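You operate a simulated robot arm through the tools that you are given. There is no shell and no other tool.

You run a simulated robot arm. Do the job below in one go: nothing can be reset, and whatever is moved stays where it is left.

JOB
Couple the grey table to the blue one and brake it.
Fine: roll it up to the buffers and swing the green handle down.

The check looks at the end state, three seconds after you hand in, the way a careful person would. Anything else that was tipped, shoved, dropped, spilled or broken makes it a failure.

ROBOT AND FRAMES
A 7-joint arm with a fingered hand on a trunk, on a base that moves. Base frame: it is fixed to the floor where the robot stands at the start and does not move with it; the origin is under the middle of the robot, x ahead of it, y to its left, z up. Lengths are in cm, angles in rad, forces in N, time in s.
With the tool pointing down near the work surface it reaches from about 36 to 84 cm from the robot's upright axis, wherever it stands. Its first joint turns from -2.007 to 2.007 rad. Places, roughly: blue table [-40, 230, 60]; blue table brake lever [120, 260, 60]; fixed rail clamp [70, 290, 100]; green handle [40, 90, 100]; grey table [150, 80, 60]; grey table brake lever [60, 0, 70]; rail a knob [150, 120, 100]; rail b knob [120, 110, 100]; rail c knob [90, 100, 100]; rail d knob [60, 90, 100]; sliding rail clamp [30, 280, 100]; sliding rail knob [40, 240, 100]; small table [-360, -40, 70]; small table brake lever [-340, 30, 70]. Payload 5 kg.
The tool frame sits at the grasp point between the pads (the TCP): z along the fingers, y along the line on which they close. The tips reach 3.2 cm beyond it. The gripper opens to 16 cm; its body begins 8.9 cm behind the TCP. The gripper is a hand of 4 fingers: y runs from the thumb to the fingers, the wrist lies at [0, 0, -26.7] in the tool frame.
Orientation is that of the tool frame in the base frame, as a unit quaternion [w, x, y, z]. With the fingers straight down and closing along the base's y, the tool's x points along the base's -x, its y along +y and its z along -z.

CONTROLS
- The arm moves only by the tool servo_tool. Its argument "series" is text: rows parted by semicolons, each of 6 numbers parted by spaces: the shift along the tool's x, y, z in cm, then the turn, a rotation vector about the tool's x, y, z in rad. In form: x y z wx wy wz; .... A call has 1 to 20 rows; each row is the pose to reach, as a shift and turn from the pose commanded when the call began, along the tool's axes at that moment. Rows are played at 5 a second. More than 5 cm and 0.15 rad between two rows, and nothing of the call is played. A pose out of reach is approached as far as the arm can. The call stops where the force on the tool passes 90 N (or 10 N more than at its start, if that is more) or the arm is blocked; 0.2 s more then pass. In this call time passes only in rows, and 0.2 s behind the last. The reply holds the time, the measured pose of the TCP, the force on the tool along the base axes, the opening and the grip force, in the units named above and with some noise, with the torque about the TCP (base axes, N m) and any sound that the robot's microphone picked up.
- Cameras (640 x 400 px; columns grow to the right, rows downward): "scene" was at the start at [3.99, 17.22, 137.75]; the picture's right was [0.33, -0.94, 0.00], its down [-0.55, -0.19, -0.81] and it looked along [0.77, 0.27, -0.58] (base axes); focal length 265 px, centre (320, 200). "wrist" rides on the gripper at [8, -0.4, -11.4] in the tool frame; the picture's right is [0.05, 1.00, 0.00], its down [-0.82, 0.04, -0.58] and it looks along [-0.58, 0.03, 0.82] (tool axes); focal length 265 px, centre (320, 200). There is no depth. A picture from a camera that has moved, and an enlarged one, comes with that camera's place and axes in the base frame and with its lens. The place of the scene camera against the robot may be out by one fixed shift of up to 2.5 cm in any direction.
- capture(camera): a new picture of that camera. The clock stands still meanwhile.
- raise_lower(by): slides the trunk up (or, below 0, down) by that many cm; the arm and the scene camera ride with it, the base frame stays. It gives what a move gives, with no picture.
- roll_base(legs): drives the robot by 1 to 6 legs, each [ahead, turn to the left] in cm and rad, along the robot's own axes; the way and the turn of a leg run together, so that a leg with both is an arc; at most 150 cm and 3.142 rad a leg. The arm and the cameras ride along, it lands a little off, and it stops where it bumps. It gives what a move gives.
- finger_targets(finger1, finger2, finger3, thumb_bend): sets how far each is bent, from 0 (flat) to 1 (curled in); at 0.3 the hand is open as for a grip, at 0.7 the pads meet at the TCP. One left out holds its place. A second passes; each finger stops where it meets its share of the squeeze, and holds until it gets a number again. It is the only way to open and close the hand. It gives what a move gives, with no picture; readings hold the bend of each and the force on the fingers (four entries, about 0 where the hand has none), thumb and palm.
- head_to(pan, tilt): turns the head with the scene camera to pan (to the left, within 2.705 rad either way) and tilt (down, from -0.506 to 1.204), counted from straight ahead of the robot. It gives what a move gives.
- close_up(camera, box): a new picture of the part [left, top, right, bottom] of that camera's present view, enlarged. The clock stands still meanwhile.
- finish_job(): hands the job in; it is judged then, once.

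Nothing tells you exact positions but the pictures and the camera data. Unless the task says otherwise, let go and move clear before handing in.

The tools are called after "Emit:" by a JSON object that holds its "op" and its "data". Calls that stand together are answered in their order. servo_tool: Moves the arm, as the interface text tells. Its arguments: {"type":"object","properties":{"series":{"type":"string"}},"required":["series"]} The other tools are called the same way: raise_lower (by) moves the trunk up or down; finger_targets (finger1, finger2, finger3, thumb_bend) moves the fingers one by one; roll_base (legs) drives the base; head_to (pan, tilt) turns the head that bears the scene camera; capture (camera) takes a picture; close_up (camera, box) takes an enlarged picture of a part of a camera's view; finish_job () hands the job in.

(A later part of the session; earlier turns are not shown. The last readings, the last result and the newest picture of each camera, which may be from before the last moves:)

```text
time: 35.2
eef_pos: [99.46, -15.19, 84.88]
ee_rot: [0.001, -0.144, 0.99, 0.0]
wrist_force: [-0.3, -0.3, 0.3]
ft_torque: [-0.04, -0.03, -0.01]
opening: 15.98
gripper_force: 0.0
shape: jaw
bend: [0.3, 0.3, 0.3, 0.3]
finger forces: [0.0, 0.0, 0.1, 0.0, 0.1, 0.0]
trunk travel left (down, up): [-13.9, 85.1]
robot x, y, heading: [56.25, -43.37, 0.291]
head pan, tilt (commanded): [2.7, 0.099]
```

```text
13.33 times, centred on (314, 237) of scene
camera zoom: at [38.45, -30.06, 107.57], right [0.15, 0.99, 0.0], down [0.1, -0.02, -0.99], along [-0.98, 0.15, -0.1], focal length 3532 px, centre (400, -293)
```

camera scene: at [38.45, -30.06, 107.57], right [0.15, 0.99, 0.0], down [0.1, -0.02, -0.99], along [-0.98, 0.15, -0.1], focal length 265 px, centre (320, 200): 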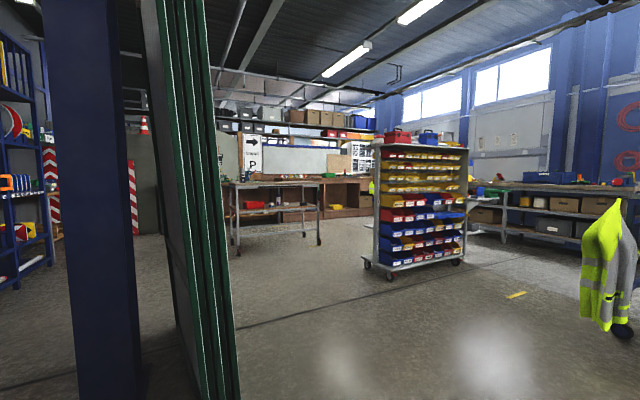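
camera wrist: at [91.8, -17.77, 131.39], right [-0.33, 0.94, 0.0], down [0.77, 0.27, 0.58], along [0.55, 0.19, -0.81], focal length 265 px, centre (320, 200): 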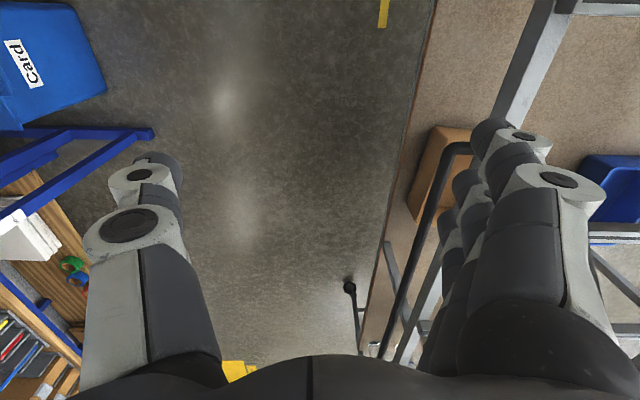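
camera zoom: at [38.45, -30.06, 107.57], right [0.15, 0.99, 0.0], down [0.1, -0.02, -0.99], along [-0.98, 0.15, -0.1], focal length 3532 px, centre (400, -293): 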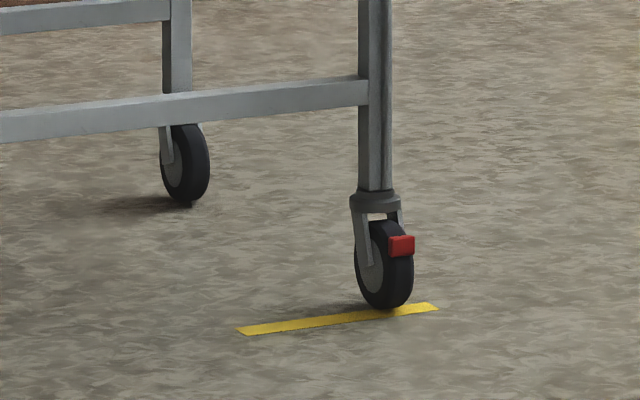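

All three tables have their levers down at "Brake", so the grey table is braked now and its lever must first go up to "Free". I'll back off to stand in front of the table's near end, facing the lever.

Emit:
{"op": "roll_base", "data": {"legs": [[0, -0.589], [-67, 0], [0, 0.6]]}}

Emit:
{"op": "head_to", "data": {"pan": -0.05, "tilt": 0.5}}

Emit:
{"op": "capture", "data": {"camera": "scene"}}

Emit:
{"op": "capture", "data": {"camera": "wrist"}}

```text
time: 42.2
eef_pos: [34.42, 5.22, 84.94]
ee_rot: [0.001, -0.152, 0.988, -0.001]
wrist_force: [-0.4, 0.1, 0.1]
ft_torque: [-0.02, 0.02, 0.01]
opening: 16.0
gripper_force: 0.1
shape: jaw
bend: [0.3, 0.3, 0.3, 0.3]
finger forces: [0.0, 0.0, 0.1, 0.0, 0.0, 0.1]
trunk travel left (down, up): [-13.9, 85.1]
robot x, y, heading: [-8.51, -23.48, 0.305]
head pan, tilt (commanded): [2.7, 0.099]
```

```text
time: 44.7
eef_pos: [34.36, 5.29, 84.91]
ee_rot: [0.0, -0.151, 0.988, 0.0]
wrist_force: [0.4, 0.4, 0.0]
ft_torque: [0.01, -0.02, -0.02]
opening: 15.99
gripper_force: 0.1
shape: jaw
bend: [0.3, 0.3, 0.3, 0.3]
finger forces: [0.0, 0.0, 0.0, 0.1, 0.0, 0.1]
trunk travel left (down, up): [-13.9, 85.1]
robot x, y, heading: [-8.77, -23.61, 0.301]
head pan, tilt (commanded): [-0.051, 0.499]
```

```text
taken
camera scene: at [-8.49, -9.52, 103.86], right [0.25, -0.97, 0.0], down [-0.46, -0.12, -0.88], along [0.85, 0.22, -0.48], focal length 265 px, centre (320, 200)
```

scene: 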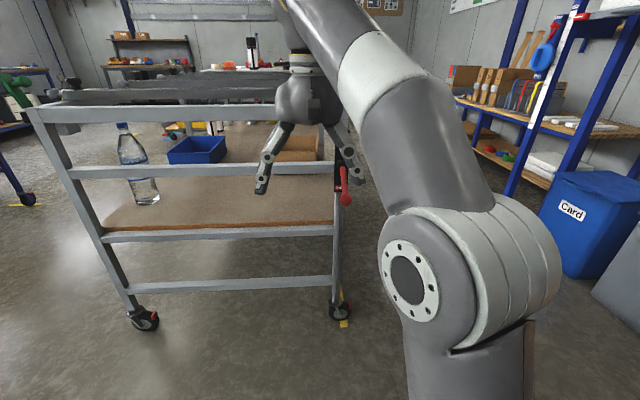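

```text
taken
camera wrist: at [26.78, 2.5, 96.39], right [-0.35, 0.94, 0.0], down [0.76, 0.28, 0.58], along [0.54, 0.2, -0.81], focal length 265 px, centre (320, 200)
```

wrist: 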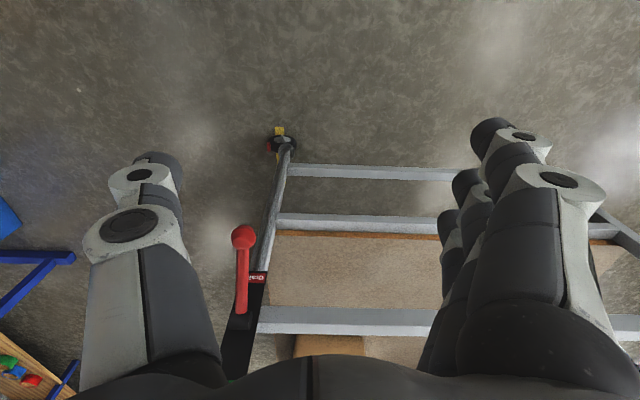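

The ball of the lever is at about (56.2, 1.2, 67) and its pivot about (65.8, 4, 74), so it hangs about 35° below horizontal. I'll tilt the hand 45° forward and bring it in front of the ball.

Emit:
{"op": "servo_tool", "data": {"series": "-1.6 -1.73 1.32 0 -0.131 0; -3.2 -3.46 2.64 0 -0.262 0; -4.8 -5.2 3.96 0 -0.393 0; -6.4 -6.93 5.28 0 -0.524 0; -8.0 -8.66 6.6 0 -0.655 0; -9.6 -10.4 7.9 0 -0.785 0"}}

Emit:
{"op": "capture", "data": {"camera": "wrist"}}

Emit:
{"op": "capture", "data": {"camera": "scene"}}

```text
time: 46.1
eef_pos: [47.02, -1.73, 76.58]
ee_rot: [0.376, -0.14, 0.914, 0.057]
wrist_force: [0.2, -0.8, 1.1]
ft_torque: [0.01, -0.02, 0.0]
opening: 15.98
gripper_force: 0.2
shape: jaw
bend: [0.3, 0.3, 0.3, 0.3]
finger forces: [0.0, 0.0, 0.0, 0.0, 0.0, 0.0]
trunk travel left (down, up): [-13.9, 85.1]
robot x, y, heading: [-8.45, -23.62, 0.301]
head pan, tilt (commanded): [-0.051, 0.499]
```

```text
taken
camera wrist: at [34.08, -6.09, 79.09], right [-0.33, 0.94, -0.04], down [0.15, 0.09, 0.98], along [0.93, 0.32, -0.18], focal length 265 px, centre (320, 200)
```

wrist: 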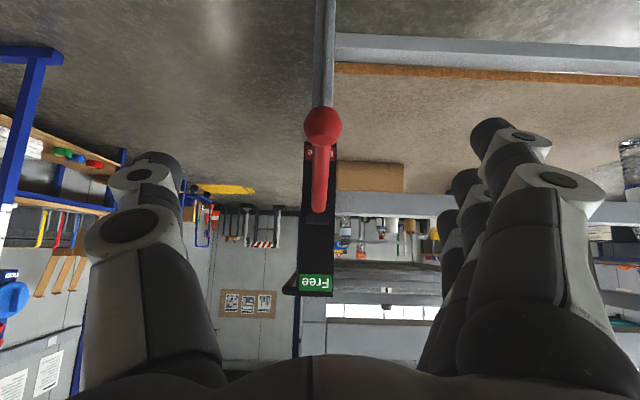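

```text
taken
camera scene: at [-8.08, -9.37, 103.78], right [0.25, -0.97, 0.0], down [-0.47, -0.12, -0.88], along [0.85, 0.22, -0.48], focal length 265 px, centre (320, 200)
```

scene: 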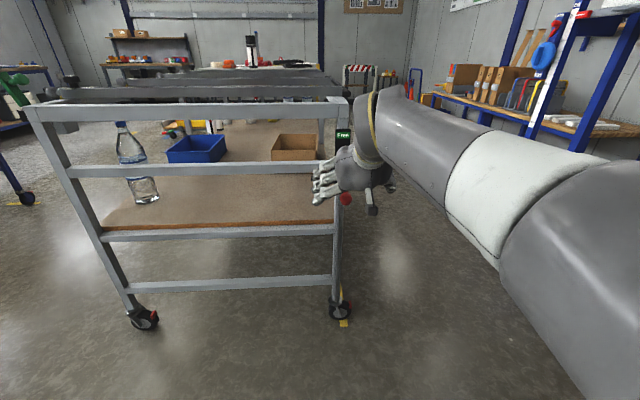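

The hand lines up with the lever ball, about 13 cm short along the tool axis. I move in so the ball sits between thumb and fingers.

Emit:
{"op": "servo_tool", "data": {"series": "-0.1 0.1 3.5 0 0 0; -0.2 0.1 7 0 0 0; -0.3 0.2 10.5 0 0 0; -0.4 0.2 13.8 0 0 0"}}

Emit:
{"op": "capture", "data": {"camera": "wrist"}}

```text
time: 47.1
eef_pos: [56.39, 1.31, 67.71]
ee_rot: [0.379, -0.14, 0.913, 0.059]
wrist_force: [0.3, -0.1, 0.6]
ft_torque: [0.0, 0.02, 0.01]
opening: 16.01
gripper_force: 0.1
shape: jaw
bend: [0.3, 0.3, 0.3, 0.3]
finger forces: [0.0, 0.1, 0.1, 0.0, 0.0, 0.1]
trunk travel left (down, up): [-13.9, 85.1]
robot x, y, heading: [-8.45, -23.71, 0.301]
head pan, tilt (commanded): [-0.051, 0.499]
```

```text
taken
camera wrist: at [43.3, -3.13, 70.14], right [-0.33, 0.94, -0.04], down [0.14, 0.09, 0.99], along [0.93, 0.32, -0.17], focal length 265 px, centre (320, 200)
```

wrist: 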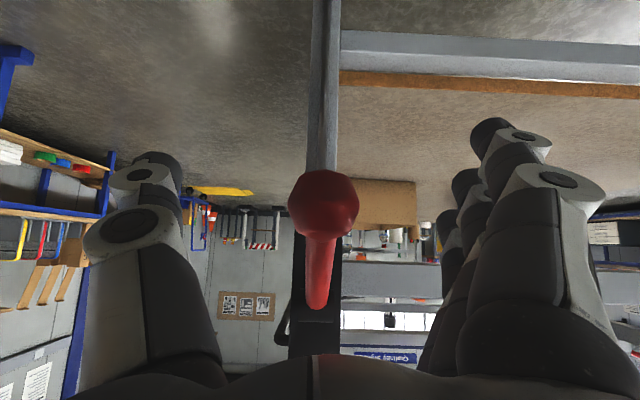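

The ball is centred between the fingers. I close the hand on it.

Emit:
{"op": "finger_targets", "data": {"finger1": 0.68, "finger2": 0.68, "finger3": 0.68, "thumb_bend": 0.68}}

Emit:
{"op": "capture", "data": {"camera": "wrist"}}

```text
time: 48.1
eef_pos: [56.22, 1.29, 67.67]
ee_rot: [0.379, -0.14, 0.913, 0.058]
wrist_force: [2.3, -0.4, -1.0]
ft_torque: [0.01, 0.02, 0.02]
opening: 2.98
gripper_force: 1.5
shape: fingers
bend: [0.68, 0.68, 0.68, 0.67]
finger forces: [0.0, 0.0, 0.1, 0.0, 2.0, 0.0]
trunk travel left (down, up): [-13.9, 85.1]
robot x, y, heading: [-8.44, -23.5, 0.305]
head pan, tilt (commanded): [-0.051, 0.499]
```

```text
taken
camera wrist: at [43.31, -3.15, 70.09], right [-0.33, 0.94, -0.04], down [0.15, 0.09, 0.99], along [0.93, 0.32, -0.17], focal length 265 px, centre (320, 200)
```

wrist: 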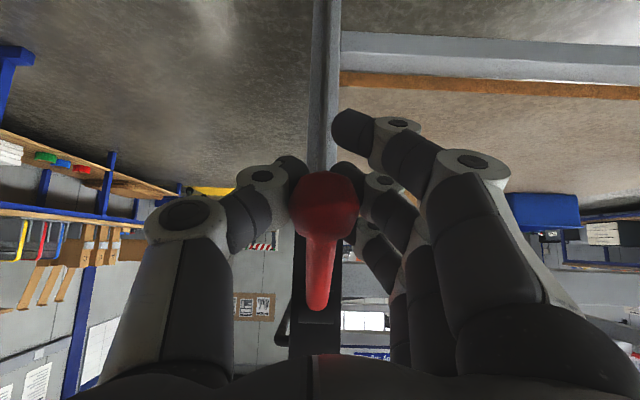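

The thumb and a finger touch the ball; one finger lies just under it. I curl further to cage the ball more firmly.

Emit:
{"op": "finger_targets", "data": {"finger1": 0.85, "finger2": 0.8, "finger3": 0.85, "thumb_bend": 0.75}}

Emit:
{"op": "capture", "data": {"camera": "wrist"}}

```text
time: 49.1
eef_pos: [56.27, 1.31, 67.7]
ee_rot: [0.38, -0.139, 0.913, 0.058]
wrist_force: [7.8, -0.8, -3.4]
ft_torque: [-0.26, 0.15, 0.19]
opening: 2.31
gripper_force: 16.6
shape: fingers
bend: [0.85, 0.73, 0.74, 0.71]
finger forces: [0.1, 8.5, 9.3, 0.1, 15.8, 0.0]
trunk travel left (down, up): [-13.9, 85.1]
robot x, y, heading: [-8.76, -23.84, 0.306]
head pan, tilt (commanded): [-0.051, 0.499]
```

```text
taken
camera wrist: at [43.34, -3.14, 70.06], right [-0.33, 0.94, -0.04], down [0.15, 0.09, 0.99], along [0.93, 0.32, -0.17], focal length 265 px, centre (320, 200)
```

wrist: 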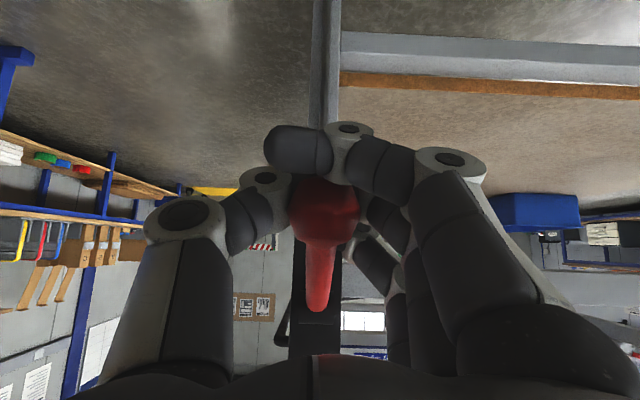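

One finger is now curled under the ball, so I can lift it. I raise it along its arc, first part only, watching the force.

Emit:
{"op": "servo_tool", "data": {"series": "-0.28 0 -1.0 0 0 0; -0.57 0 -2.01 0 0 0; -1.0 0 -2.95 0 0 0; -1.47 0 -3.85 0 0 0; -2.05 0 -4.7 0 0 0; -2.67 0 -5.5 0 0 0"}}

Emit:
{"op": "capture", "data": {"camera": "wrist"}}

```text
time: 50.5
eef_pos: [54.24, 0.8, 73.43]
ee_rot: [0.38, -0.14, 0.912, 0.058]
wrist_force: [0.1, 0.5, -0.6]
ft_torque: [0.0, 0.03, 0.01]
opening: 2.34
gripper_force: 0.2
shape: fingers
bend: [0.85, 0.73, 0.77, 0.72]
finger forces: [0.0, 0.1, 0.1, 0.0, 0.0, 0.0]
trunk travel left (down, up): [-13.9, 85.1]
robot x, y, heading: [-8.12, -23.48, 0.302]
head pan, tilt (commanded): [-0.051, 0.499]
```

```text
taken
camera wrist: at [41.3, -3.7, 75.8], right [-0.33, 0.94, -0.04], down [0.15, 0.09, 0.99], along [0.93, 0.32, -0.17], focal length 265 px, centre (320, 200)
```

wrist: 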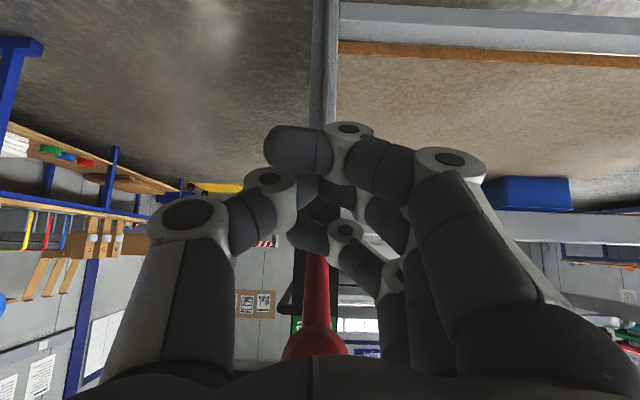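

The lever snapped over by itself: the ball is now up at z≈81, on the "Free" side, outside my hand. I back straight away from it and then verify.

Emit:
{"op": "servo_tool", "data": {"series": "1.5 0 -1.5 0 0 0; 3.5 0 -3.5 0 0 0; 6 0 -6 0 0 0; 9 0 -9 0 0 0"}}

Emit:
{"op": "capture", "data": {"camera": "wrist"}}

Emit:
{"op": "close_up", "data": {"camera": "scene", "box": [300, 110, 380, 160]}}

Emit:
{"op": "close_up", "data": {"camera": "scene", "box": [310, 280, 374, 330]}}

```text
time: 51.7
eef_pos: [45.69, -2.04, 68.45]
ee_rot: [0.341, -0.139, 0.929, 0.045]
wrist_force: [-0.3, 0.5, 0.4]
ft_torque: [-0.06, 0.02, 0.01]
opening: 2.28
gripper_force: 0.0
shape: fingers
bend: [0.85, 0.73, 0.77, 0.72]
finger forces: [0.1, 0.1, 0.0, 0.0, 0.1, 0.0]
out of reach, approached as far as the arm can: row 4
trunk travel left (down, up): [-13.9, 85.1]
robot x, y, heading: [-8.38, -23.68, 0.307]
head pan, tilt (commanded): [-0.051, 0.499]
stopped in row 4: the arm was blocked; the commanded pose is now the measured one
```

```text
taken
camera wrist: at [32.86, -6.3, 72.06], right [-0.33, 0.94, -0.04], down [0.23, 0.12, 0.97], along [0.92, 0.31, -0.25], focal length 265 px, centre (320, 200)
```

wrist: 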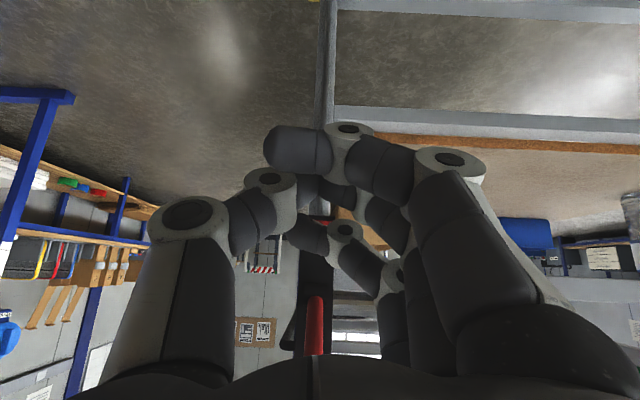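

```text
8.00 times, centred on (340, 135) of scene
camera zoom: at [-7.97, -9.33, 103.97], right [0.25, -0.97, 0.0], down [-0.47, -0.12, -0.88], along [0.85, 0.22, -0.48], focal length 2119 px, centre (160, 720)
```

zoom: 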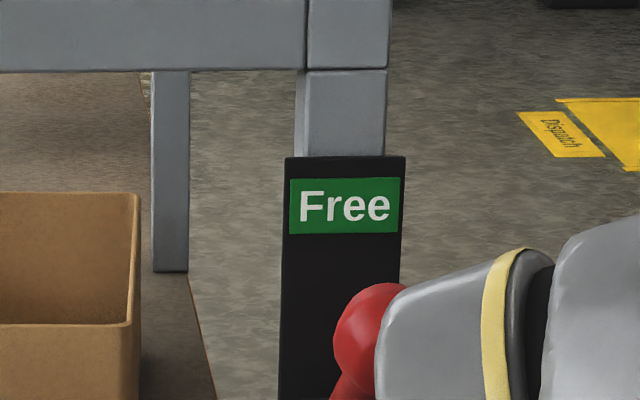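

```text
8.00 times, centred on (342, 305) of scene
camera zoom: at [-7.97, -9.33, 103.97], right [0.25, -0.97, 0.0], down [-0.47, -0.12, -0.88], along [0.85, 0.22, -0.48], focal length 2119 px, centre (144, -640)
```

zoom: 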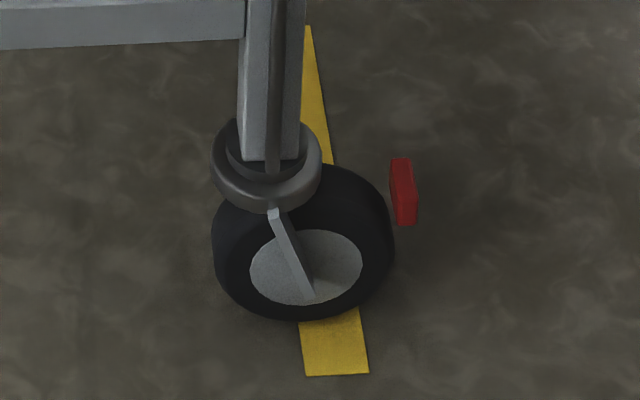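

The lever is up at "Free" and the red brake pad has lifted off the wheel. I back the base off and return the hand to an open, downward pose.

Emit:
{"op": "roll_base", "data": {"legs": [[-15, 0]]}}

Emit:
{"op": "finger_targets", "data": {"finger1": 0.3, "finger2": 0.3, "finger3": 0.3, "thumb_bend": 0.3}}

Emit:
{"op": "raise_lower", "data": {"by": 35}}

```text
time: 53.1
eef_pos: [31.16, -6.54, 68.3]
ee_rot: [0.34, -0.14, 0.929, 0.046]
wrist_force: [0.2, -0.6, -0.7]
ft_torque: [0.02, -0.04, -0.01]
opening: 2.33
gripper_force: 0.0
shape: fingers
bend: [0.85, 0.73, 0.77, 0.72]
finger forces: [0.0, 0.0, 0.0, 0.0, 0.1, 0.0]
trunk travel left (down, up): [-13.9, 85.1]
robot x, y, heading: [-22.99, -28.1, 0.302]
head pan, tilt (commanded): [-0.051, 0.499]
```

```text
time: 54.1
eef_pos: [31.11, -6.59, 68.19]
ee_rot: [0.339, -0.14, 0.929, 0.045]
wrist_force: [0.0, -0.6, -0.3]
ft_torque: [-0.03, -0.01, 0.0]
opening: 17.02
gripper_force: 0.0
shape: fingers
bend: [0.3, 0.3, 0.3, 0.3]
finger forces: [0.0, 0.0, 0.0, 0.0, 0.0, 0.0]
trunk travel left (down, up): [-13.9, 85.1]
robot x, y, heading: [-22.86, -28.12, 0.302]
head pan, tilt (commanded): [-0.051, 0.499]
```

```text
time: 57.5
eef_pos: [30.73, -6.6, 103.77]
ee_rot: [0.343, -0.139, 0.928, 0.046]
wrist_force: [-0.3, -0.6, 0.0]
ft_torque: [-0.03, 0.01, 0.0]
opening: 16.98
gripper_force: 0.2
shape: fingers
bend: [0.3, 0.3, 0.3, 0.3]
finger forces: [0.0, 0.1, 0.0, 0.0, 0.0, 0.0]
trunk travel left (down, up): [-48.9, 50.1]
robot x, y, heading: [-23.18, -28.01, 0.3]
head pan, tilt (commanded): [-0.051, 0.499]
```

I turn the hand back to pointing straight down and raise it above table height.

Emit:
{"op": "servo_tool", "data": {"series": "-1.8 0 -2.1 0 0.14 0; -3.6 0 -4.3 0 0.28 0; -5.4 0 -6.4 0 0.42 0; -7.2 0 -8.5 0 0.56 0; -9.0 0 -10.7 0 0.7 0"}}

Emit:
{"op": "head_to", "data": {"pan": 0.0, "tilt": 0.45}}

Emit:
{"op": "capture", "data": {"camera": "scene"}}

```text
time: 58.7
eef_pos: [31.13, -6.95, 117.44]
ee_rot: [0.011, -0.154, 0.988, -0.014]
wrist_force: [-4.6, 4.0, -0.2]
ft_torque: [-0.23, -0.38, -0.04]
opening: 17.04
gripper_force: 0.0
shape: fingers
bend: [0.3, 0.3, 0.3, 0.3]
finger forces: [0.0, 0.0, 0.0, 0.0, 0.0, 0.0]
trunk travel left (down, up): [-48.9, 50.1]
robot x, y, heading: [-22.95, -28.2, 0.301]
head pan, tilt (commanded): [-0.051, 0.499]
```

```text
time: 59.3
eef_pos: [31.1, -7.18, 117.5]
ee_rot: [0.012, -0.156, 0.988, -0.016]
wrist_force: [0.2, 0.0, -0.8]
ft_torque: [0.0, 0.0, 0.01]
opening: 17.08
gripper_force: 0.0
shape: fingers
bend: [0.3, 0.3, 0.3, 0.3]
finger forces: [0.1, 0.1, 0.0, 0.0, 0.1, 0.1]
trunk travel left (down, up): [-48.9, 50.1]
robot x, y, heading: [-22.85, -27.83, 0.306]
head pan, tilt (commanded): [0.0, 0.45]
```

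```text
taken
camera scene: at [-22.98, -13.59, 139.3], right [0.3, -0.95, 0.0], down [-0.42, -0.13, -0.9], along [0.86, 0.27, -0.44], focal length 265 px, centre (320, 200)
```

scene: 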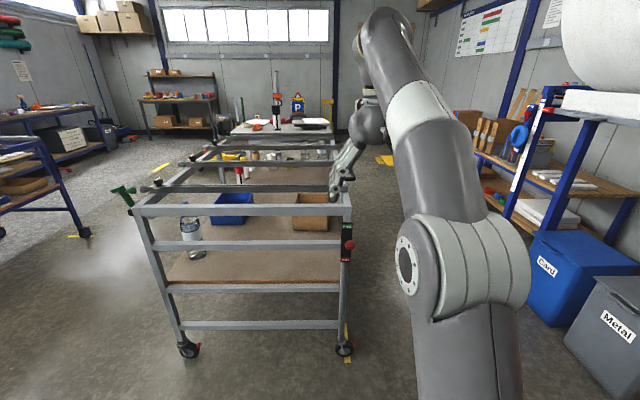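

The table's lever now reads "Free". I drive round into the lane on the table's right side, hand high, staying between the table and the rack.

Emit:
{"op": "roll_base", "data": {"legs": [[0, -0.55], [105, 0], [0, 0.55]]}}

Emit:
{"op": "head_to", "data": {"pan": 0.3, "tilt": 0.5}}

Emit:
{"op": "capture", "data": {"camera": "scene"}}

```text
time: 67.8
eef_pos: [132.52, -31.81, 117.48]
ee_rot: [0.005, -0.149, 0.989, -0.005]
wrist_force: [-1.2, 0.7, -0.4]
ft_torque: [-0.02, 0.01, 0.02]
opening: 17.06
gripper_force: 0.0
shape: fingers
bend: [0.3, 0.3, 0.3, 0.3]
finger forces: [0.0, 0.0, 0.0, 0.0, 0.0, 0.0]
trunk travel left (down, up): [-48.9, 50.1]
robot x, y, heading: [78.68, -53.27, 0.306]
head pan, tilt (commanded): [0.0, 0.45]
```

```text
time: 68.6
eef_pos: [132.59, -32.0, 117.59]
ee_rot: [0.006, -0.148, 0.989, -0.004]
wrist_force: [0.3, 0.8, -0.5]
ft_torque: [0.01, -0.01, -0.02]
opening: 17.1
gripper_force: 0.1
shape: fingers
bend: [0.3, 0.3, 0.3, 0.3]
finger forces: [0.0, 0.0, 0.0, 0.0, 0.0, 0.0]
trunk travel left (down, up): [-48.9, 50.1]
robot x, y, heading: [79.31, -53.39, 0.309]
head pan, tilt (commanded): [0.3, 0.499]
```

```text
taken
camera scene: at [77.67, -36.63, 138.86], right [0.57, -0.82, 0.0], down [-0.39, -0.27, -0.88], along [0.72, 0.5, -0.48], focal length 265 px, centre (320, 200)
```

scene: 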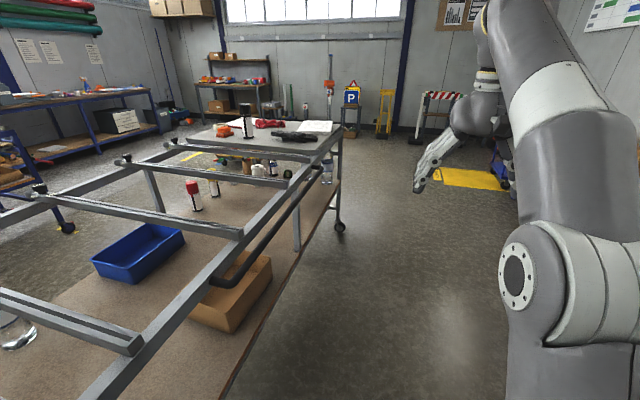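

The push bar and rails are clear to see from here. I advance along the lane and turn to face the table's side.

Emit:
{"op": "roll_base", "data": {"legs": [[75, 0], [0, 1.566]]}}

Emit:
{"op": "head_to", "data": {"pan": 0.0, "tilt": 0.6}}

Emit:
{"op": "capture", "data": {"camera": "scene"}}

Emit:
{"op": "capture", "data": {"camera": "wrist"}}

```text
time: 76.5
eef_pos: [128.29, 22.48, 117.55]
ee_rot: [-0.008, 0.809, -0.588, -0.001]
wrist_force: [-0.9, 0.1, 0.7]
ft_torque: [0.0, -0.01, -0.03]
opening: 17.09
gripper_force: 0.0
shape: fingers
bend: [0.3, 0.3, 0.3, 0.3]
finger forces: [0.0, 0.0, 0.0, 0.1, 0.1, 0.1]
trunk travel left (down, up): [-48.9, 50.1]
robot x, y, heading: [150.75, -31.19, 1.887]
head pan, tilt (commanded): [0.3, 0.499]
```

```text
time: 77.3
eef_pos: [128.19, 22.56, 117.6]
ee_rot: [-0.007, 0.808, -0.589, -0.002]
wrist_force: [-1.0, -0.6, 1.1]
ft_torque: [0.01, 0.02, -0.05]
opening: 17.08
gripper_force: 0.0
shape: fingers
bend: [0.3, 0.3, 0.3, 0.3]
finger forces: [0.0, 0.0, 0.0, 0.0, 0.1, 0.0]
trunk travel left (down, up): [-48.9, 50.1]
robot x, y, heading: [150.75, -30.75, 1.892]
head pan, tilt (commanded): [0.0, 0.6]
```

```text
taken
camera scene: at [136.62, -34.5, 137.95], right [0.95, 0.32, 0.0], down [0.18, -0.54, -0.83], along [-0.26, 0.78, -0.56], focal length 265 px, centre (320, 200)
```

scene: 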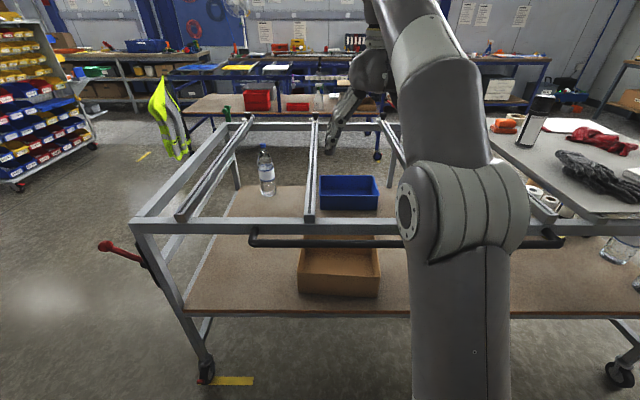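

```text
taken
camera wrist: at [131.04, 14.84, 128.9], right [-0.93, -0.36, -0.01], down [-0.29, 0.76, 0.59], along [-0.2, 0.55, -0.81], focal length 265 px, centre (320, 200)
```

wrist: 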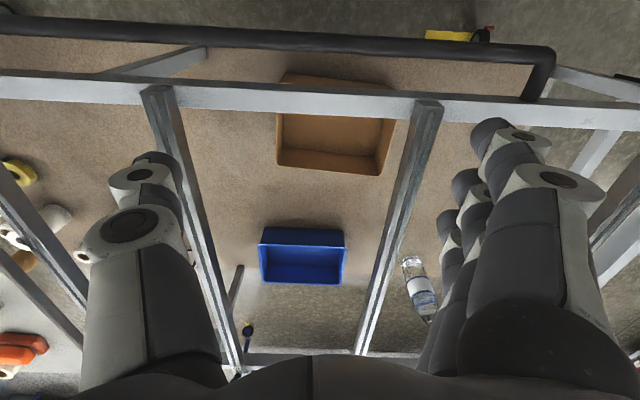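

I'm facing the table's right side; the bar is at about z 91, roughly 5 cm outside the beam, and rails C and B sit at about u 117 and 148. I'll shift along the table so I push nearer its middle, between rails B and A.

Emit:
{"op": "roll_base", "data": {"legs": [[0, -1.575], [29, 0], [0, 1.56]]}}

Emit:
{"op": "capture", "data": {"camera": "wrist"}}

Emit:
{"op": "head_to", "data": {"pan": -0.1, "tilt": 0.5}}

Emit:
{"op": "capture", "data": {"camera": "scene"}}

```text
time: 87.0
eef_pos: [155.76, 31.4, 117.64]
ee_rot: [-0.007, 0.809, -0.588, -0.001]
wrist_force: [0.0, 0.2, -0.1]
ft_torque: [0.01, 0.03, -0.02]
opening: 17.07
gripper_force: 0.1
shape: fingers
bend: [0.3, 0.3, 0.3, 0.3]
finger forces: [0.0, 0.0, 0.0, 0.0, 0.1, 0.0]
trunk travel left (down, up): [-48.9, 50.1]
robot x, y, heading: [178.01, -21.95, 1.892]
head pan, tilt (commanded): [0.0, 0.6]
```

```text
taken
camera wrist: at [158.52, 23.85, 128.9], right [-0.93, -0.36, -0.01], down [-0.29, 0.76, 0.59], along [-0.2, 0.55, -0.81], focal length 265 px, centre (320, 200)
```

wrist: 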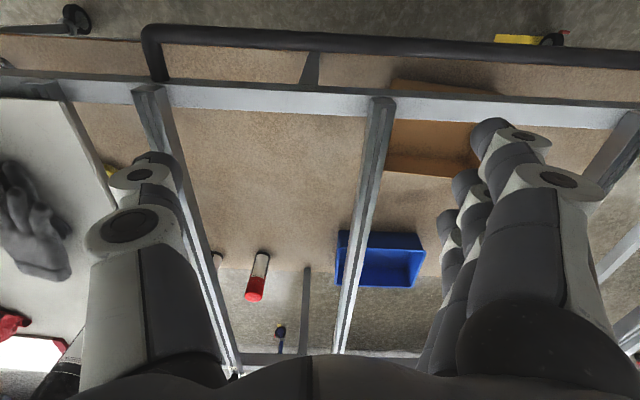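

```text
time: 87.7
eef_pos: [155.68, 31.5, 117.52]
ee_rot: [-0.007, 0.809, -0.588, -0.001]
wrist_force: [-0.2, 1.1, 0.4]
ft_torque: [0.03, 0.01, 0.0]
opening: 17.08
gripper_force: 0.0
shape: fingers
bend: [0.3, 0.3, 0.3, 0.3]
finger forces: [0.0, 0.1, 0.0, 0.1, 0.1, 0.0]
trunk travel left (down, up): [-48.9, 50.1]
robot x, y, heading: [178.09, -21.9, 1.89]
head pan, tilt (commanded): [-0.099, 0.499]
```

```text
taken
camera scene: at [164.86, -25.0, 138.86], right [0.98, 0.22, 0.0], down [0.1, -0.47, -0.88], along [-0.19, 0.86, -0.48], focal length 265 px, centre (320, 200)
```

scene: 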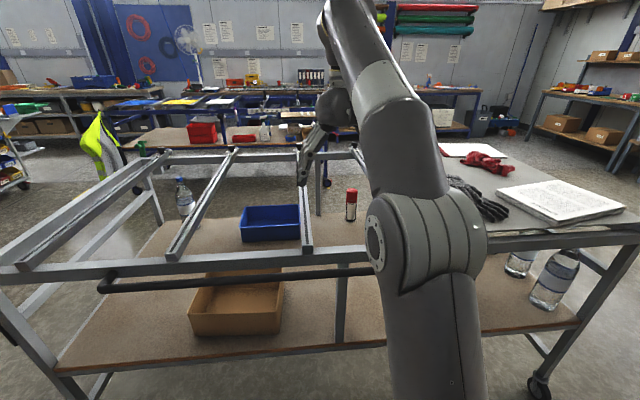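

The table's middle post is at about u 160, so here I'm at its centre, between rails B and A. I rotate the hand a quarter turn so it closes across the bar and beam, and align it above them.

Emit:
{"op": "servo_tool", "data": {"series": "0.15 -0.45 0 0 0 0.143; 0.3 -0.9 0 0 0 0.286; 0.45 -1.35 0 0 0 0.429; 0.6 -1.8 0 0 0 0.571; 0.75 -2.25 0 0 0 0.714; 0.9 -2.7 0 0 0 0.857; 1.05 -3.15 0 0 0 1.0; 1.2 -3.6 0 0 0 1.143; 1.35 -4.05 0 0 0 1.286; 1.5 -4.5 0 0 0 1.429; 1.6 -5 0 0 0 1.571"}}

Emit:
{"op": "capture", "data": {"camera": "wrist"}}

Emit:
{"op": "capture", "data": {"camera": "scene"}}

```text
time: 90.0
eef_pos: [161.05, 31.57, 117.61]
ee_rot: [0.003, -0.154, 0.988, 0.005]
wrist_force: [-0.5, 0.9, 0.1]
ft_torque: [0.0, -0.03, 0.0]
opening: 17.05
gripper_force: 0.0
shape: fingers
bend: [0.3, 0.3, 0.3, 0.3]
finger forces: [0.0, 0.0, 0.0, 0.0, 0.1, 0.1]
trunk travel left (down, up): [-48.9, 50.1]
robot x, y, heading: [178.21, -21.82, 1.889]
head pan, tilt (commanded): [-0.099, 0.499]
```

```text
taken
camera wrist: at [153.39, 28.52, 128.95], right [-0.35, 0.94, 0.01], down [0.76, 0.28, 0.59], along [0.54, 0.21, -0.81], focal length 265 px, centre (320, 200)
```

wrist: 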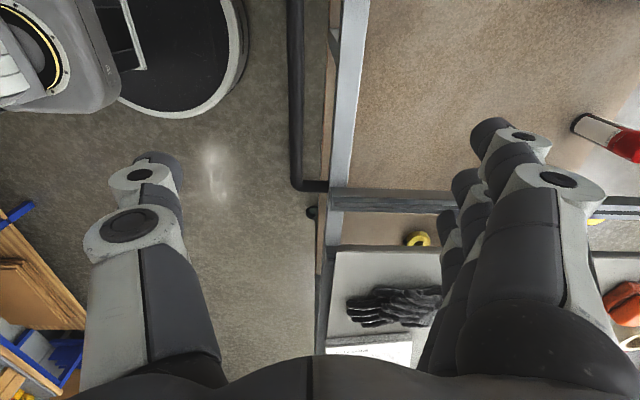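

```text
taken
camera scene: at [164.87, -25.0, 138.86], right [0.98, 0.22, 0.0], down [0.1, -0.47, -0.88], along [-0.19, 0.86, -0.48], focal length 265 px, centre (320, 200)
```

scene: 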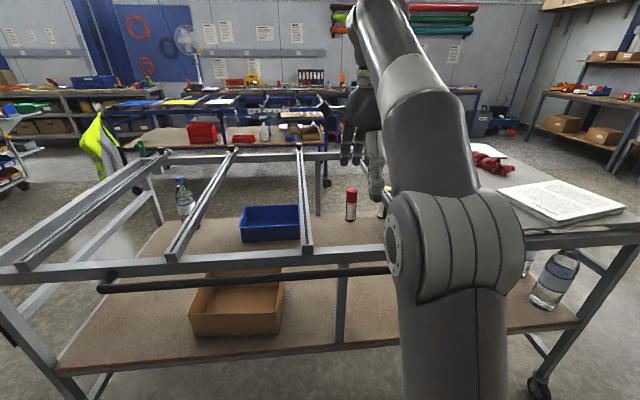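

The bar lies about 3 cm to the thumb side and the beam about 4 cm to the finger side of the tool centre. I centre over both and lower the hand to straddle them.

Emit:
{"op": "servo_tool", "data": {"series": "0 0.9 4 0 0 0; 0 0.9 8.5 0 0 0; 0 0.9 13 0 0 0; 0 0.9 17.5 0 0 0"}}

Emit:
{"op": "capture", "data": {"camera": "wrist"}}

```text
time: 91.0
eef_pos: [160.77, 32.66, 100.1]
ee_rot: [0.003, -0.155, 0.988, 0.006]
wrist_force: [0.3, -0.2, -0.3]
ft_torque: [0.0, 0.01, 0.0]
opening: 17.03
gripper_force: 0.0
shape: fingers
bend: [0.3, 0.3, 0.3, 0.3]
finger forces: [0.0, 0.1, 0.0, 0.0, 0.1, 0.1]
trunk travel left (down, up): [-48.9, 50.1]
robot x, y, heading: [178.01, -21.72, 1.894]
head pan, tilt (commanded): [-0.099, 0.499]
```

```text
taken
camera wrist: at [153.28, 29.75, 111.37], right [-0.35, 0.93, 0.01], down [0.76, 0.28, 0.59], along [0.54, 0.22, -0.81], focal length 265 px, centre (320, 200)
```

wrist: 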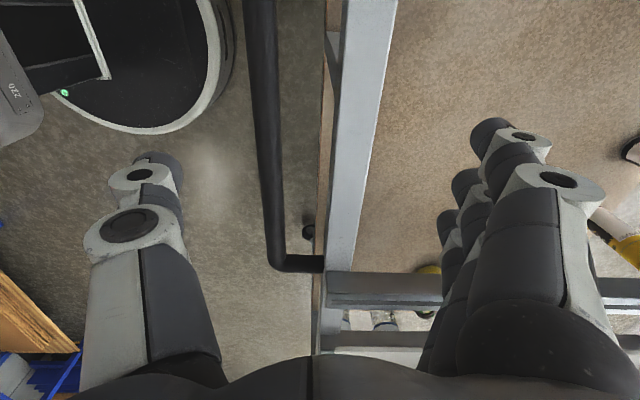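

The span of bar and beam is centred between thumb and fingers. I lower the last part.

Emit:
{"op": "servo_tool", "data": {"series": "0 0 3.5 0 0 0; 0 0 7 0 0 0; 0 0 10.3 0 0 0"}}

Emit:
{"op": "capture", "data": {"camera": "wrist"}}

```text
time: 91.8
eef_pos: [160.97, 32.7, 89.72]
ee_rot: [0.003, -0.155, 0.988, 0.006]
wrist_force: [0.0, 0.5, -0.4]
ft_torque: [0.01, 0.02, 0.03]
opening: 17.04
gripper_force: 0.0
shape: fingers
bend: [0.3, 0.3, 0.3, 0.3]
finger forces: [0.0, 0.1, 0.2, 0.0, 0.0, 0.1]
trunk travel left (down, up): [-48.9, 50.1]
robot x, y, heading: [177.58, -21.77, 1.89]
head pan, tilt (commanded): [-0.099, 0.499]
```

```text
taken
camera wrist: at [153.29, 29.8, 101.15], right [-0.35, 0.93, 0.01], down [0.76, 0.28, 0.59], along [0.54, 0.22, -0.81], focal length 265 px, centre (320, 200)
```

wrist: 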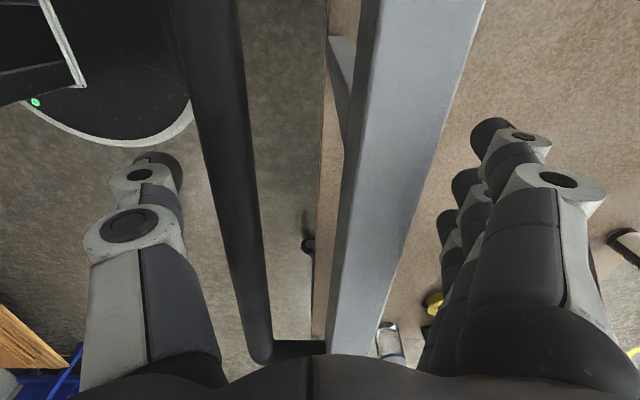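

I close the hand across the bar and beam.

Emit:
{"op": "finger_targets", "data": {"finger1": 0.6, "finger2": 0.6, "finger3": 0.6, "thumb_bend": 0.6}}

Emit:
{"op": "capture", "data": {"camera": "wrist"}}

```text
time: 92.8
eef_pos: [160.89, 32.65, 89.68]
ee_rot: [0.004, -0.156, 0.988, 0.004]
wrist_force: [2.5, -10.0, -26.3]
ft_torque: [1.4, 0.57, -0.02]
opening: 10.23
gripper_force: 32.6
shape: fingers
bend: [0.5, 0.53, 0.53, 0.52]
finger forces: [7.6, 9.8, 9.7, 0.2, 36.9, 0.0]
trunk travel left (down, up): [-48.9, 50.1]
robot x, y, heading: [178.17, -21.84, 1.889]
head pan, tilt (commanded): [-0.099, 0.499]
```

```text
taken
camera wrist: at [153.28, 29.81, 101.01], right [-0.36, 0.93, 0.01], down [0.76, 0.28, 0.59], along [0.55, 0.21, -0.81], focal length 265 px, centre (320, 200)
```

wrist: 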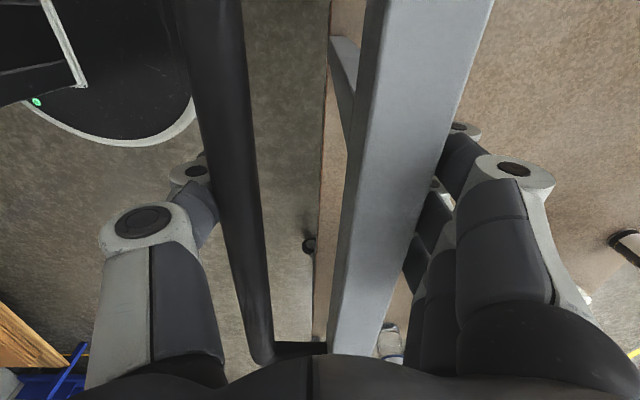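

The grip holds both bar and beam. I test with a short 4 cm roll to see whether the table moves with me.

Emit:
{"op": "roll_base", "data": {"legs": [[4, 0]]}}

Emit:
{"op": "capture", "data": {"camera": "wrist"}}

Emit:
{"op": "capture", "data": {"camera": "scene"}}

```text
time: 93.7
eef_pos: [159.43, 37.42, 89.63]
ee_rot: [0.005, -0.157, 0.988, 0.008]
wrist_force: [-15.8, 44.8, -25.2]
ft_torque: [0.1, 0.09, -0.07]
opening: 9.74
gripper_force: 39.5
shape: fingers
bend: [0.45, 0.48, 0.48, 0.57]
finger forces: [16.9, 22.8, 23.0, 0.0, 15.6, 0.0]
trunk travel left (down, up): [-48.9, 50.1]
robot x, y, heading: [176.79, -17.69, 1.891]
head pan, tilt (commanded): [-0.099, 0.499]
```

```text
taken
camera wrist: at [151.76, 34.4, 100.99], right [-0.36, 0.93, 0.01], down [0.76, 0.28, 0.59], along [0.54, 0.22, -0.81], focal length 265 px, centre (320, 200)
```

wrist: 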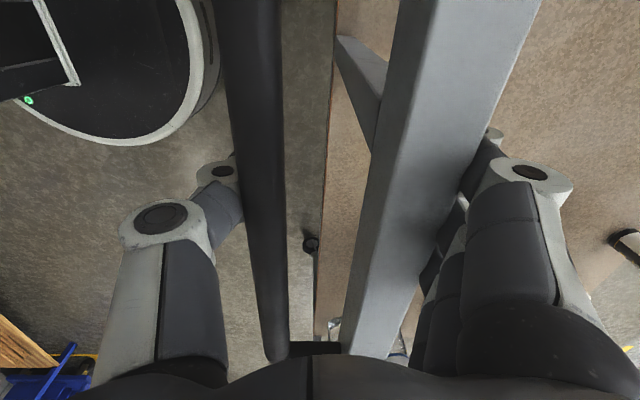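

```text
taken
camera scene: at [163.3, -20.32, 138.85], right [0.98, 0.22, 0.0], down [0.11, -0.47, -0.88], along [-0.19, 0.85, -0.48], focal length 265 px, centre (320, 200)
```

scene: 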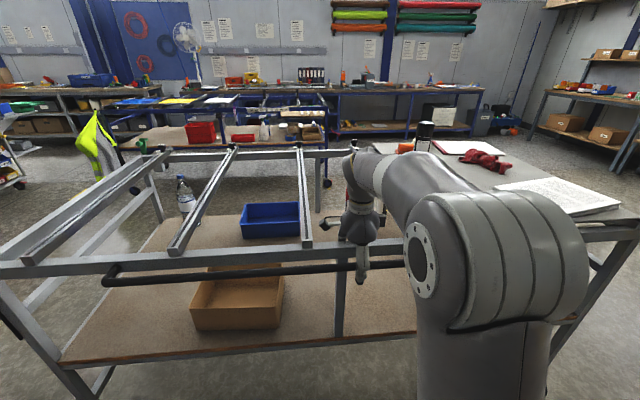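

The table moved with me; it seems to coast a little ahead against the fingers. I let it settle and look again.

Emit:
{"op": "head_to", "data": {"pan": -0.1, "tilt": 0.45}}

Emit:
{"op": "capture", "data": {"camera": "wrist"}}

```text
time: 94.4
eef_pos: [159.49, 36.93, 89.75]
ee_rot: [0.005, -0.157, 0.988, 0.008]
wrist_force: [2.9, -9.0, -33.1]
ft_torque: [0.5, 0.28, -0.14]
opening: 10.27
gripper_force: 32.1
shape: fingers
bend: [0.5, 0.53, 0.52, 0.53]
finger forces: [7.4, 10.9, 10.8, 0.0, 35.3, 0.1]
trunk travel left (down, up): [-48.9, 50.1]
robot x, y, heading: [176.8, -17.9, 1.891]
head pan, tilt (commanded): [-0.099, 0.45]
```

```text
taken
camera wrist: at [151.93, 33.89, 101.07], right [-0.36, 0.93, 0.01], down [0.76, 0.28, 0.59], along [0.54, 0.22, -0.81], focal length 265 px, centre (320, 200)
```

wrist: 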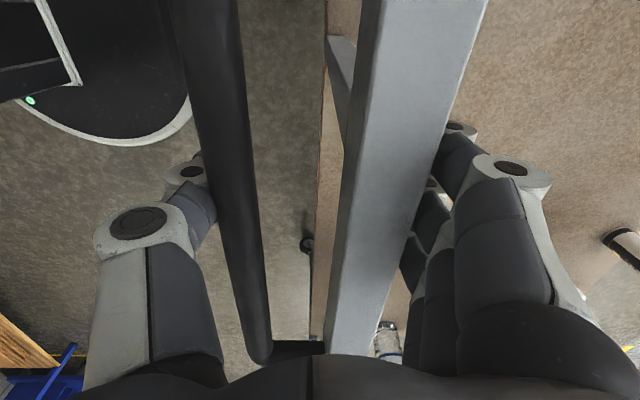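

It settled back into the same grip, so the hold works in both directions. I continue in moderate legs, checking each time.

Emit:
{"op": "roll_base", "data": {"legs": [[15, 0]]}}

Emit:
{"op": "capture", "data": {"camera": "wrist"}}

Emit:
{"op": "capture", "data": {"camera": "scene"}}

```text
time: 95.3
eef_pos: [157.92, 41.69, 89.42]
ee_rot: [0.006, -0.158, 0.987, 0.006]
wrist_force: [-1.2, 5.4, -15.6]
ft_torque: [0.14, 0.23, 0.06]
opening: 9.9
gripper_force: 30.4
shape: fingers
bend: [0.47, 0.5, 0.5, 0.56]
finger forces: [9.4, 12.5, 12.6, 0.1, 26.6, 0.0]
trunk travel left (down, up): [-48.9, 50.1]
robot x, y, heading: [175.21, -13.33, 1.891]
head pan, tilt (commanded): [-0.099, 0.45]
stopped in leg 1: the force on the tool passed its limit at 96 N (the readings are from after the stop); the commanded pose is now the measured one
```

```text
taken
camera wrist: at [150.39, 38.77, 100.79], right [-0.36, 0.93, 0.01], down [0.76, 0.29, 0.59], along [0.55, 0.22, -0.81], focal length 265 px, centre (320, 200)
```

wrist: 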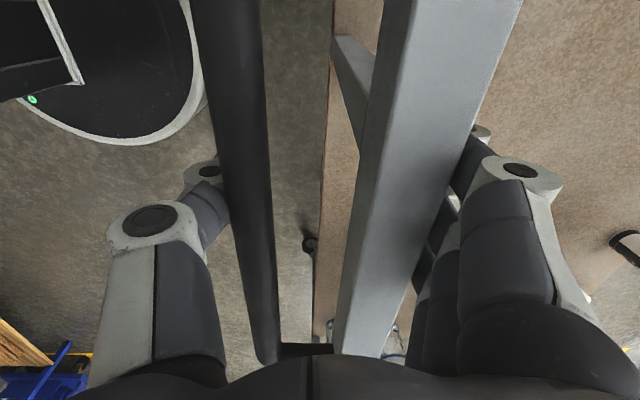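

```text
taken
camera scene: at [161.89, -15.89, 139.27], right [0.98, 0.22, 0.0], down [0.1, -0.43, -0.9], along [-0.2, 0.88, -0.44], focal length 265 px, centre (320, 200)
```

scene: 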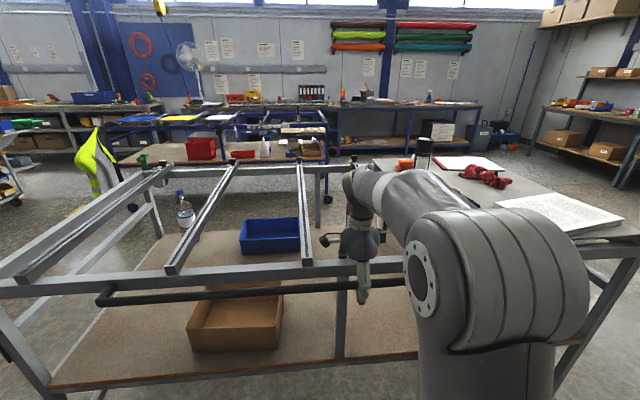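

The table's inertia tripped the force limit when the base accelerated, so it needs gentler pushing. I'll push with the arm instead, ramping the speed up and down softly.

Emit:
{"op": "servo_tool", "data": {"series": "0 0.4 0 0 0 0; 0 1.2 0 0 0 0; 0 2.4 0 0 0 0; 0 4.0 0 0 0 0; 0 6.0 0 0 0 0; 0 8.0 0 0 0 0; 0 10 0 0 0 0; 0 12 0 0 0 0; 0 14 0 0 0 0; 0 16 0 0 0 0; 0 18 0 0 0 0; 0 19.6 0 0 0 0; 0 20.8 0 0 0 0; 0 21.6 0 0 0 0; 0 22 0 0 0 0"}}

Emit:
{"op": "capture", "data": {"camera": "wrist"}}

Emit:
{"op": "capture", "data": {"camera": "scene"}}

```text
time: 98.5
eef_pos: [151.1, 62.77, 89.66]
ee_rot: [0.006, -0.157, 0.988, 0.005]
wrist_force: [2.1, -0.7, -36.5]
ft_torque: [0.1, 0.19, 0.07]
opening: 10.14
gripper_force: 33.7
shape: fingers
bend: [0.48, 0.52, 0.51, 0.54]
finger forces: [8.3, 13.2, 13.4, 0.0, 31.7, 0.1]
trunk travel left (down, up): [-48.9, 50.1]
robot x, y, heading: [175.38, -13.15, 1.894]
head pan, tilt (commanded): [-0.099, 0.45]
```

```text
taken
camera wrist: at [143.54, 59.7, 100.91], right [-0.36, 0.93, 0.01], down [0.76, 0.29, 0.59], along [0.55, 0.22, -0.81], focal length 265 px, centre (320, 200)
```

wrist: 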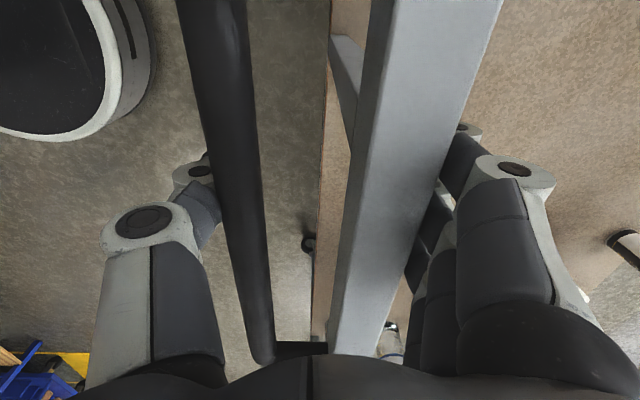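

```text
taken
camera scene: at [161.86, -15.8, 139.3], right [0.98, 0.22, 0.0], down [0.1, -0.43, -0.9], along [-0.2, 0.88, -0.44], focal length 265 px, centre (320, 200)
```

scene: 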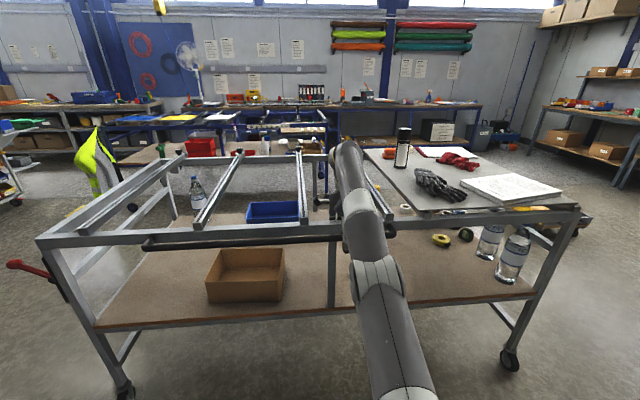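

The push went smoothly and everything on the table stayed upright. Now I open, lift, pull the arm back, roll the base forward and regrip for the next stroke.

Emit:
{"op": "finger_targets", "data": {"finger1": 0.3, "finger2": 0.3, "finger3": 0.3, "thumb_bend": 0.3}}

Emit:
{"op": "servo_tool", "data": {"series": "0 0 -4 0 0 0; 0 0 -8.5 0 0 0; 0 0 -13 0 0 0; 0 0 -17 0 0 0; 0 -4.5 -17 0 0 0; 0 -9 -17 0 0 0; 0 -13.5 -17 0 0 0; 0 -18 -17 0 0 0; 0 -22.5 -17 0 0 0; 0 -27 -17 0 0 0; 0 -31.5 -17 0 0 0; 0 -36 -17 0 0 0"}}

Emit:
{"op": "capture", "data": {"camera": "wrist"}}

Emit:
{"op": "capture", "data": {"camera": "scene"}}

```text
time: 99.5
eef_pos: [151.06, 62.42, 90.01]
ee_rot: [0.005, -0.158, 0.987, 0.01]
wrist_force: [-0.3, 0.6, -1.0]
ft_torque: [-0.03, 0.04, 0.04]
opening: 16.96
gripper_force: 0.0
shape: fingers
bend: [0.3, 0.3, 0.3, 0.3]
finger forces: [0.1, 0.0, 0.0, 0.0, 0.0, 0.0]
trunk travel left (down, up): [-48.9, 50.1]
robot x, y, heading: [174.9, -13.26, 1.894]
head pan, tilt (commanded): [-0.099, 0.45]
```

```text
time: 102.1
eef_pos: [162.21, 27.8, 106.39]
ee_rot: [0.006, -0.158, 0.987, 0.008]
wrist_force: [0.6, 0.9, -0.6]
ft_torque: [-0.05, -0.02, -0.01]
opening: 17.07
gripper_force: 0.0
shape: fingers
bend: [0.3, 0.3, 0.3, 0.3]
finger forces: [0.0, 0.0, 0.1, 0.0, 0.0, 0.0]
out of reach, approached as far as the arm can: row 1, 2, 3, 4, 5
trunk travel left (down, up): [-48.9, 50.1]
robot x, y, heading: [175.1, -13.11, 1.893]
head pan, tilt (commanded): [-0.099, 0.45]
```

```text
taken
camera wrist: at [154.66, 24.78, 117.8], right [-0.36, 0.93, 0.01], down [0.76, 0.28, 0.59], along [0.55, 0.22, -0.81], focal length 265 px, centre (320, 200)
```

wrist: 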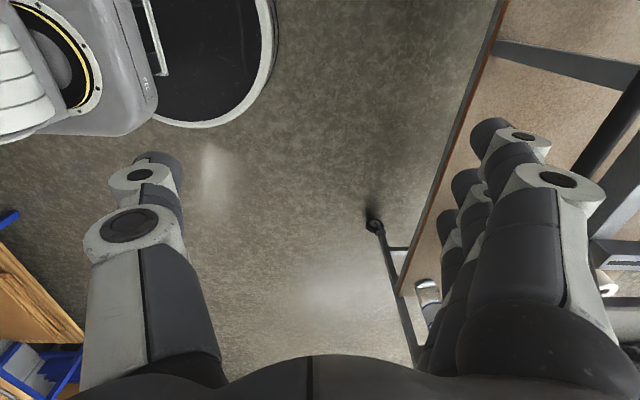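

```text
taken
camera scene: at [161.96, -16.17, 139.31], right [0.98, 0.22, 0.0], down [0.1, -0.42, -0.9], along [-0.2, 0.88, -0.44], focal length 265 px, centre (320, 200)
```

scene: 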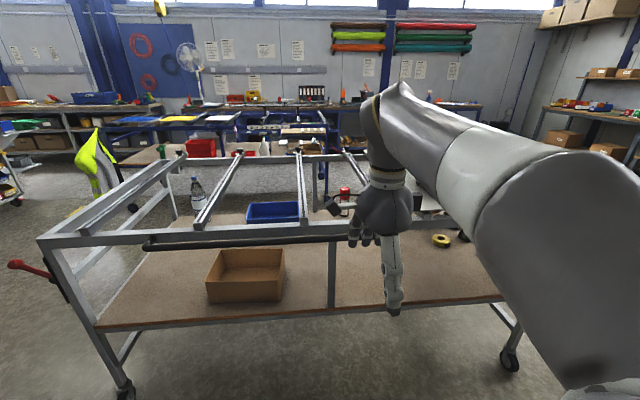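

The hand is back at 43 cm from my axis and the table hasn't shifted. I roll forward 36 cm and lower back onto the bar and beam.

Emit:
{"op": "roll_base", "data": {"legs": [[36, 0]]}}

Emit:
{"op": "capture", "data": {"camera": "wrist"}}

Emit:
{"op": "capture", "data": {"camera": "scene"}}

```text
time: 104.5
eef_pos: [150.85, 61.99, 106.48]
ee_rot: [0.006, -0.159, 0.987, 0.008]
wrist_force: [-0.7, -0.7, -0.3]
ft_torque: [-0.02, 0.01, 0.0]
opening: 17.03
gripper_force: 0.0
shape: fingers
bend: [0.3, 0.3, 0.3, 0.3]
finger forces: [0.0, 0.0, 0.1, 0.1, 0.0, 0.1]
trunk travel left (down, up): [-48.9, 50.1]
robot x, y, heading: [164.08, 20.78, 1.886]
head pan, tilt (commanded): [-0.099, 0.45]
```

```text
taken
camera wrist: at [143.28, 58.98, 117.79], right [-0.36, 0.93, 0.01], down [0.76, 0.28, 0.59], along [0.55, 0.22, -0.81], focal length 265 px, centre (320, 200)
```

wrist: 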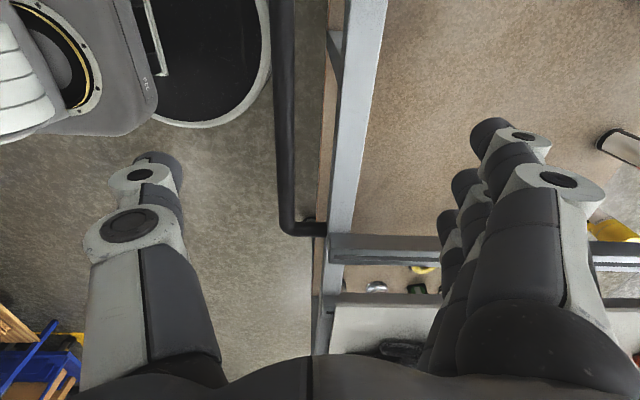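

```text
taken
camera scene: at [150.64, 17.99, 139.31], right [0.98, 0.22, 0.0], down [0.1, -0.42, -0.9], along [-0.2, 0.88, -0.44], focal length 265 px, centre (320, 200)
```

scene: 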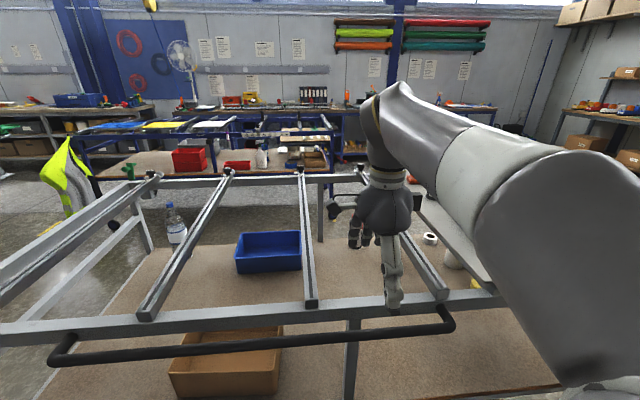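

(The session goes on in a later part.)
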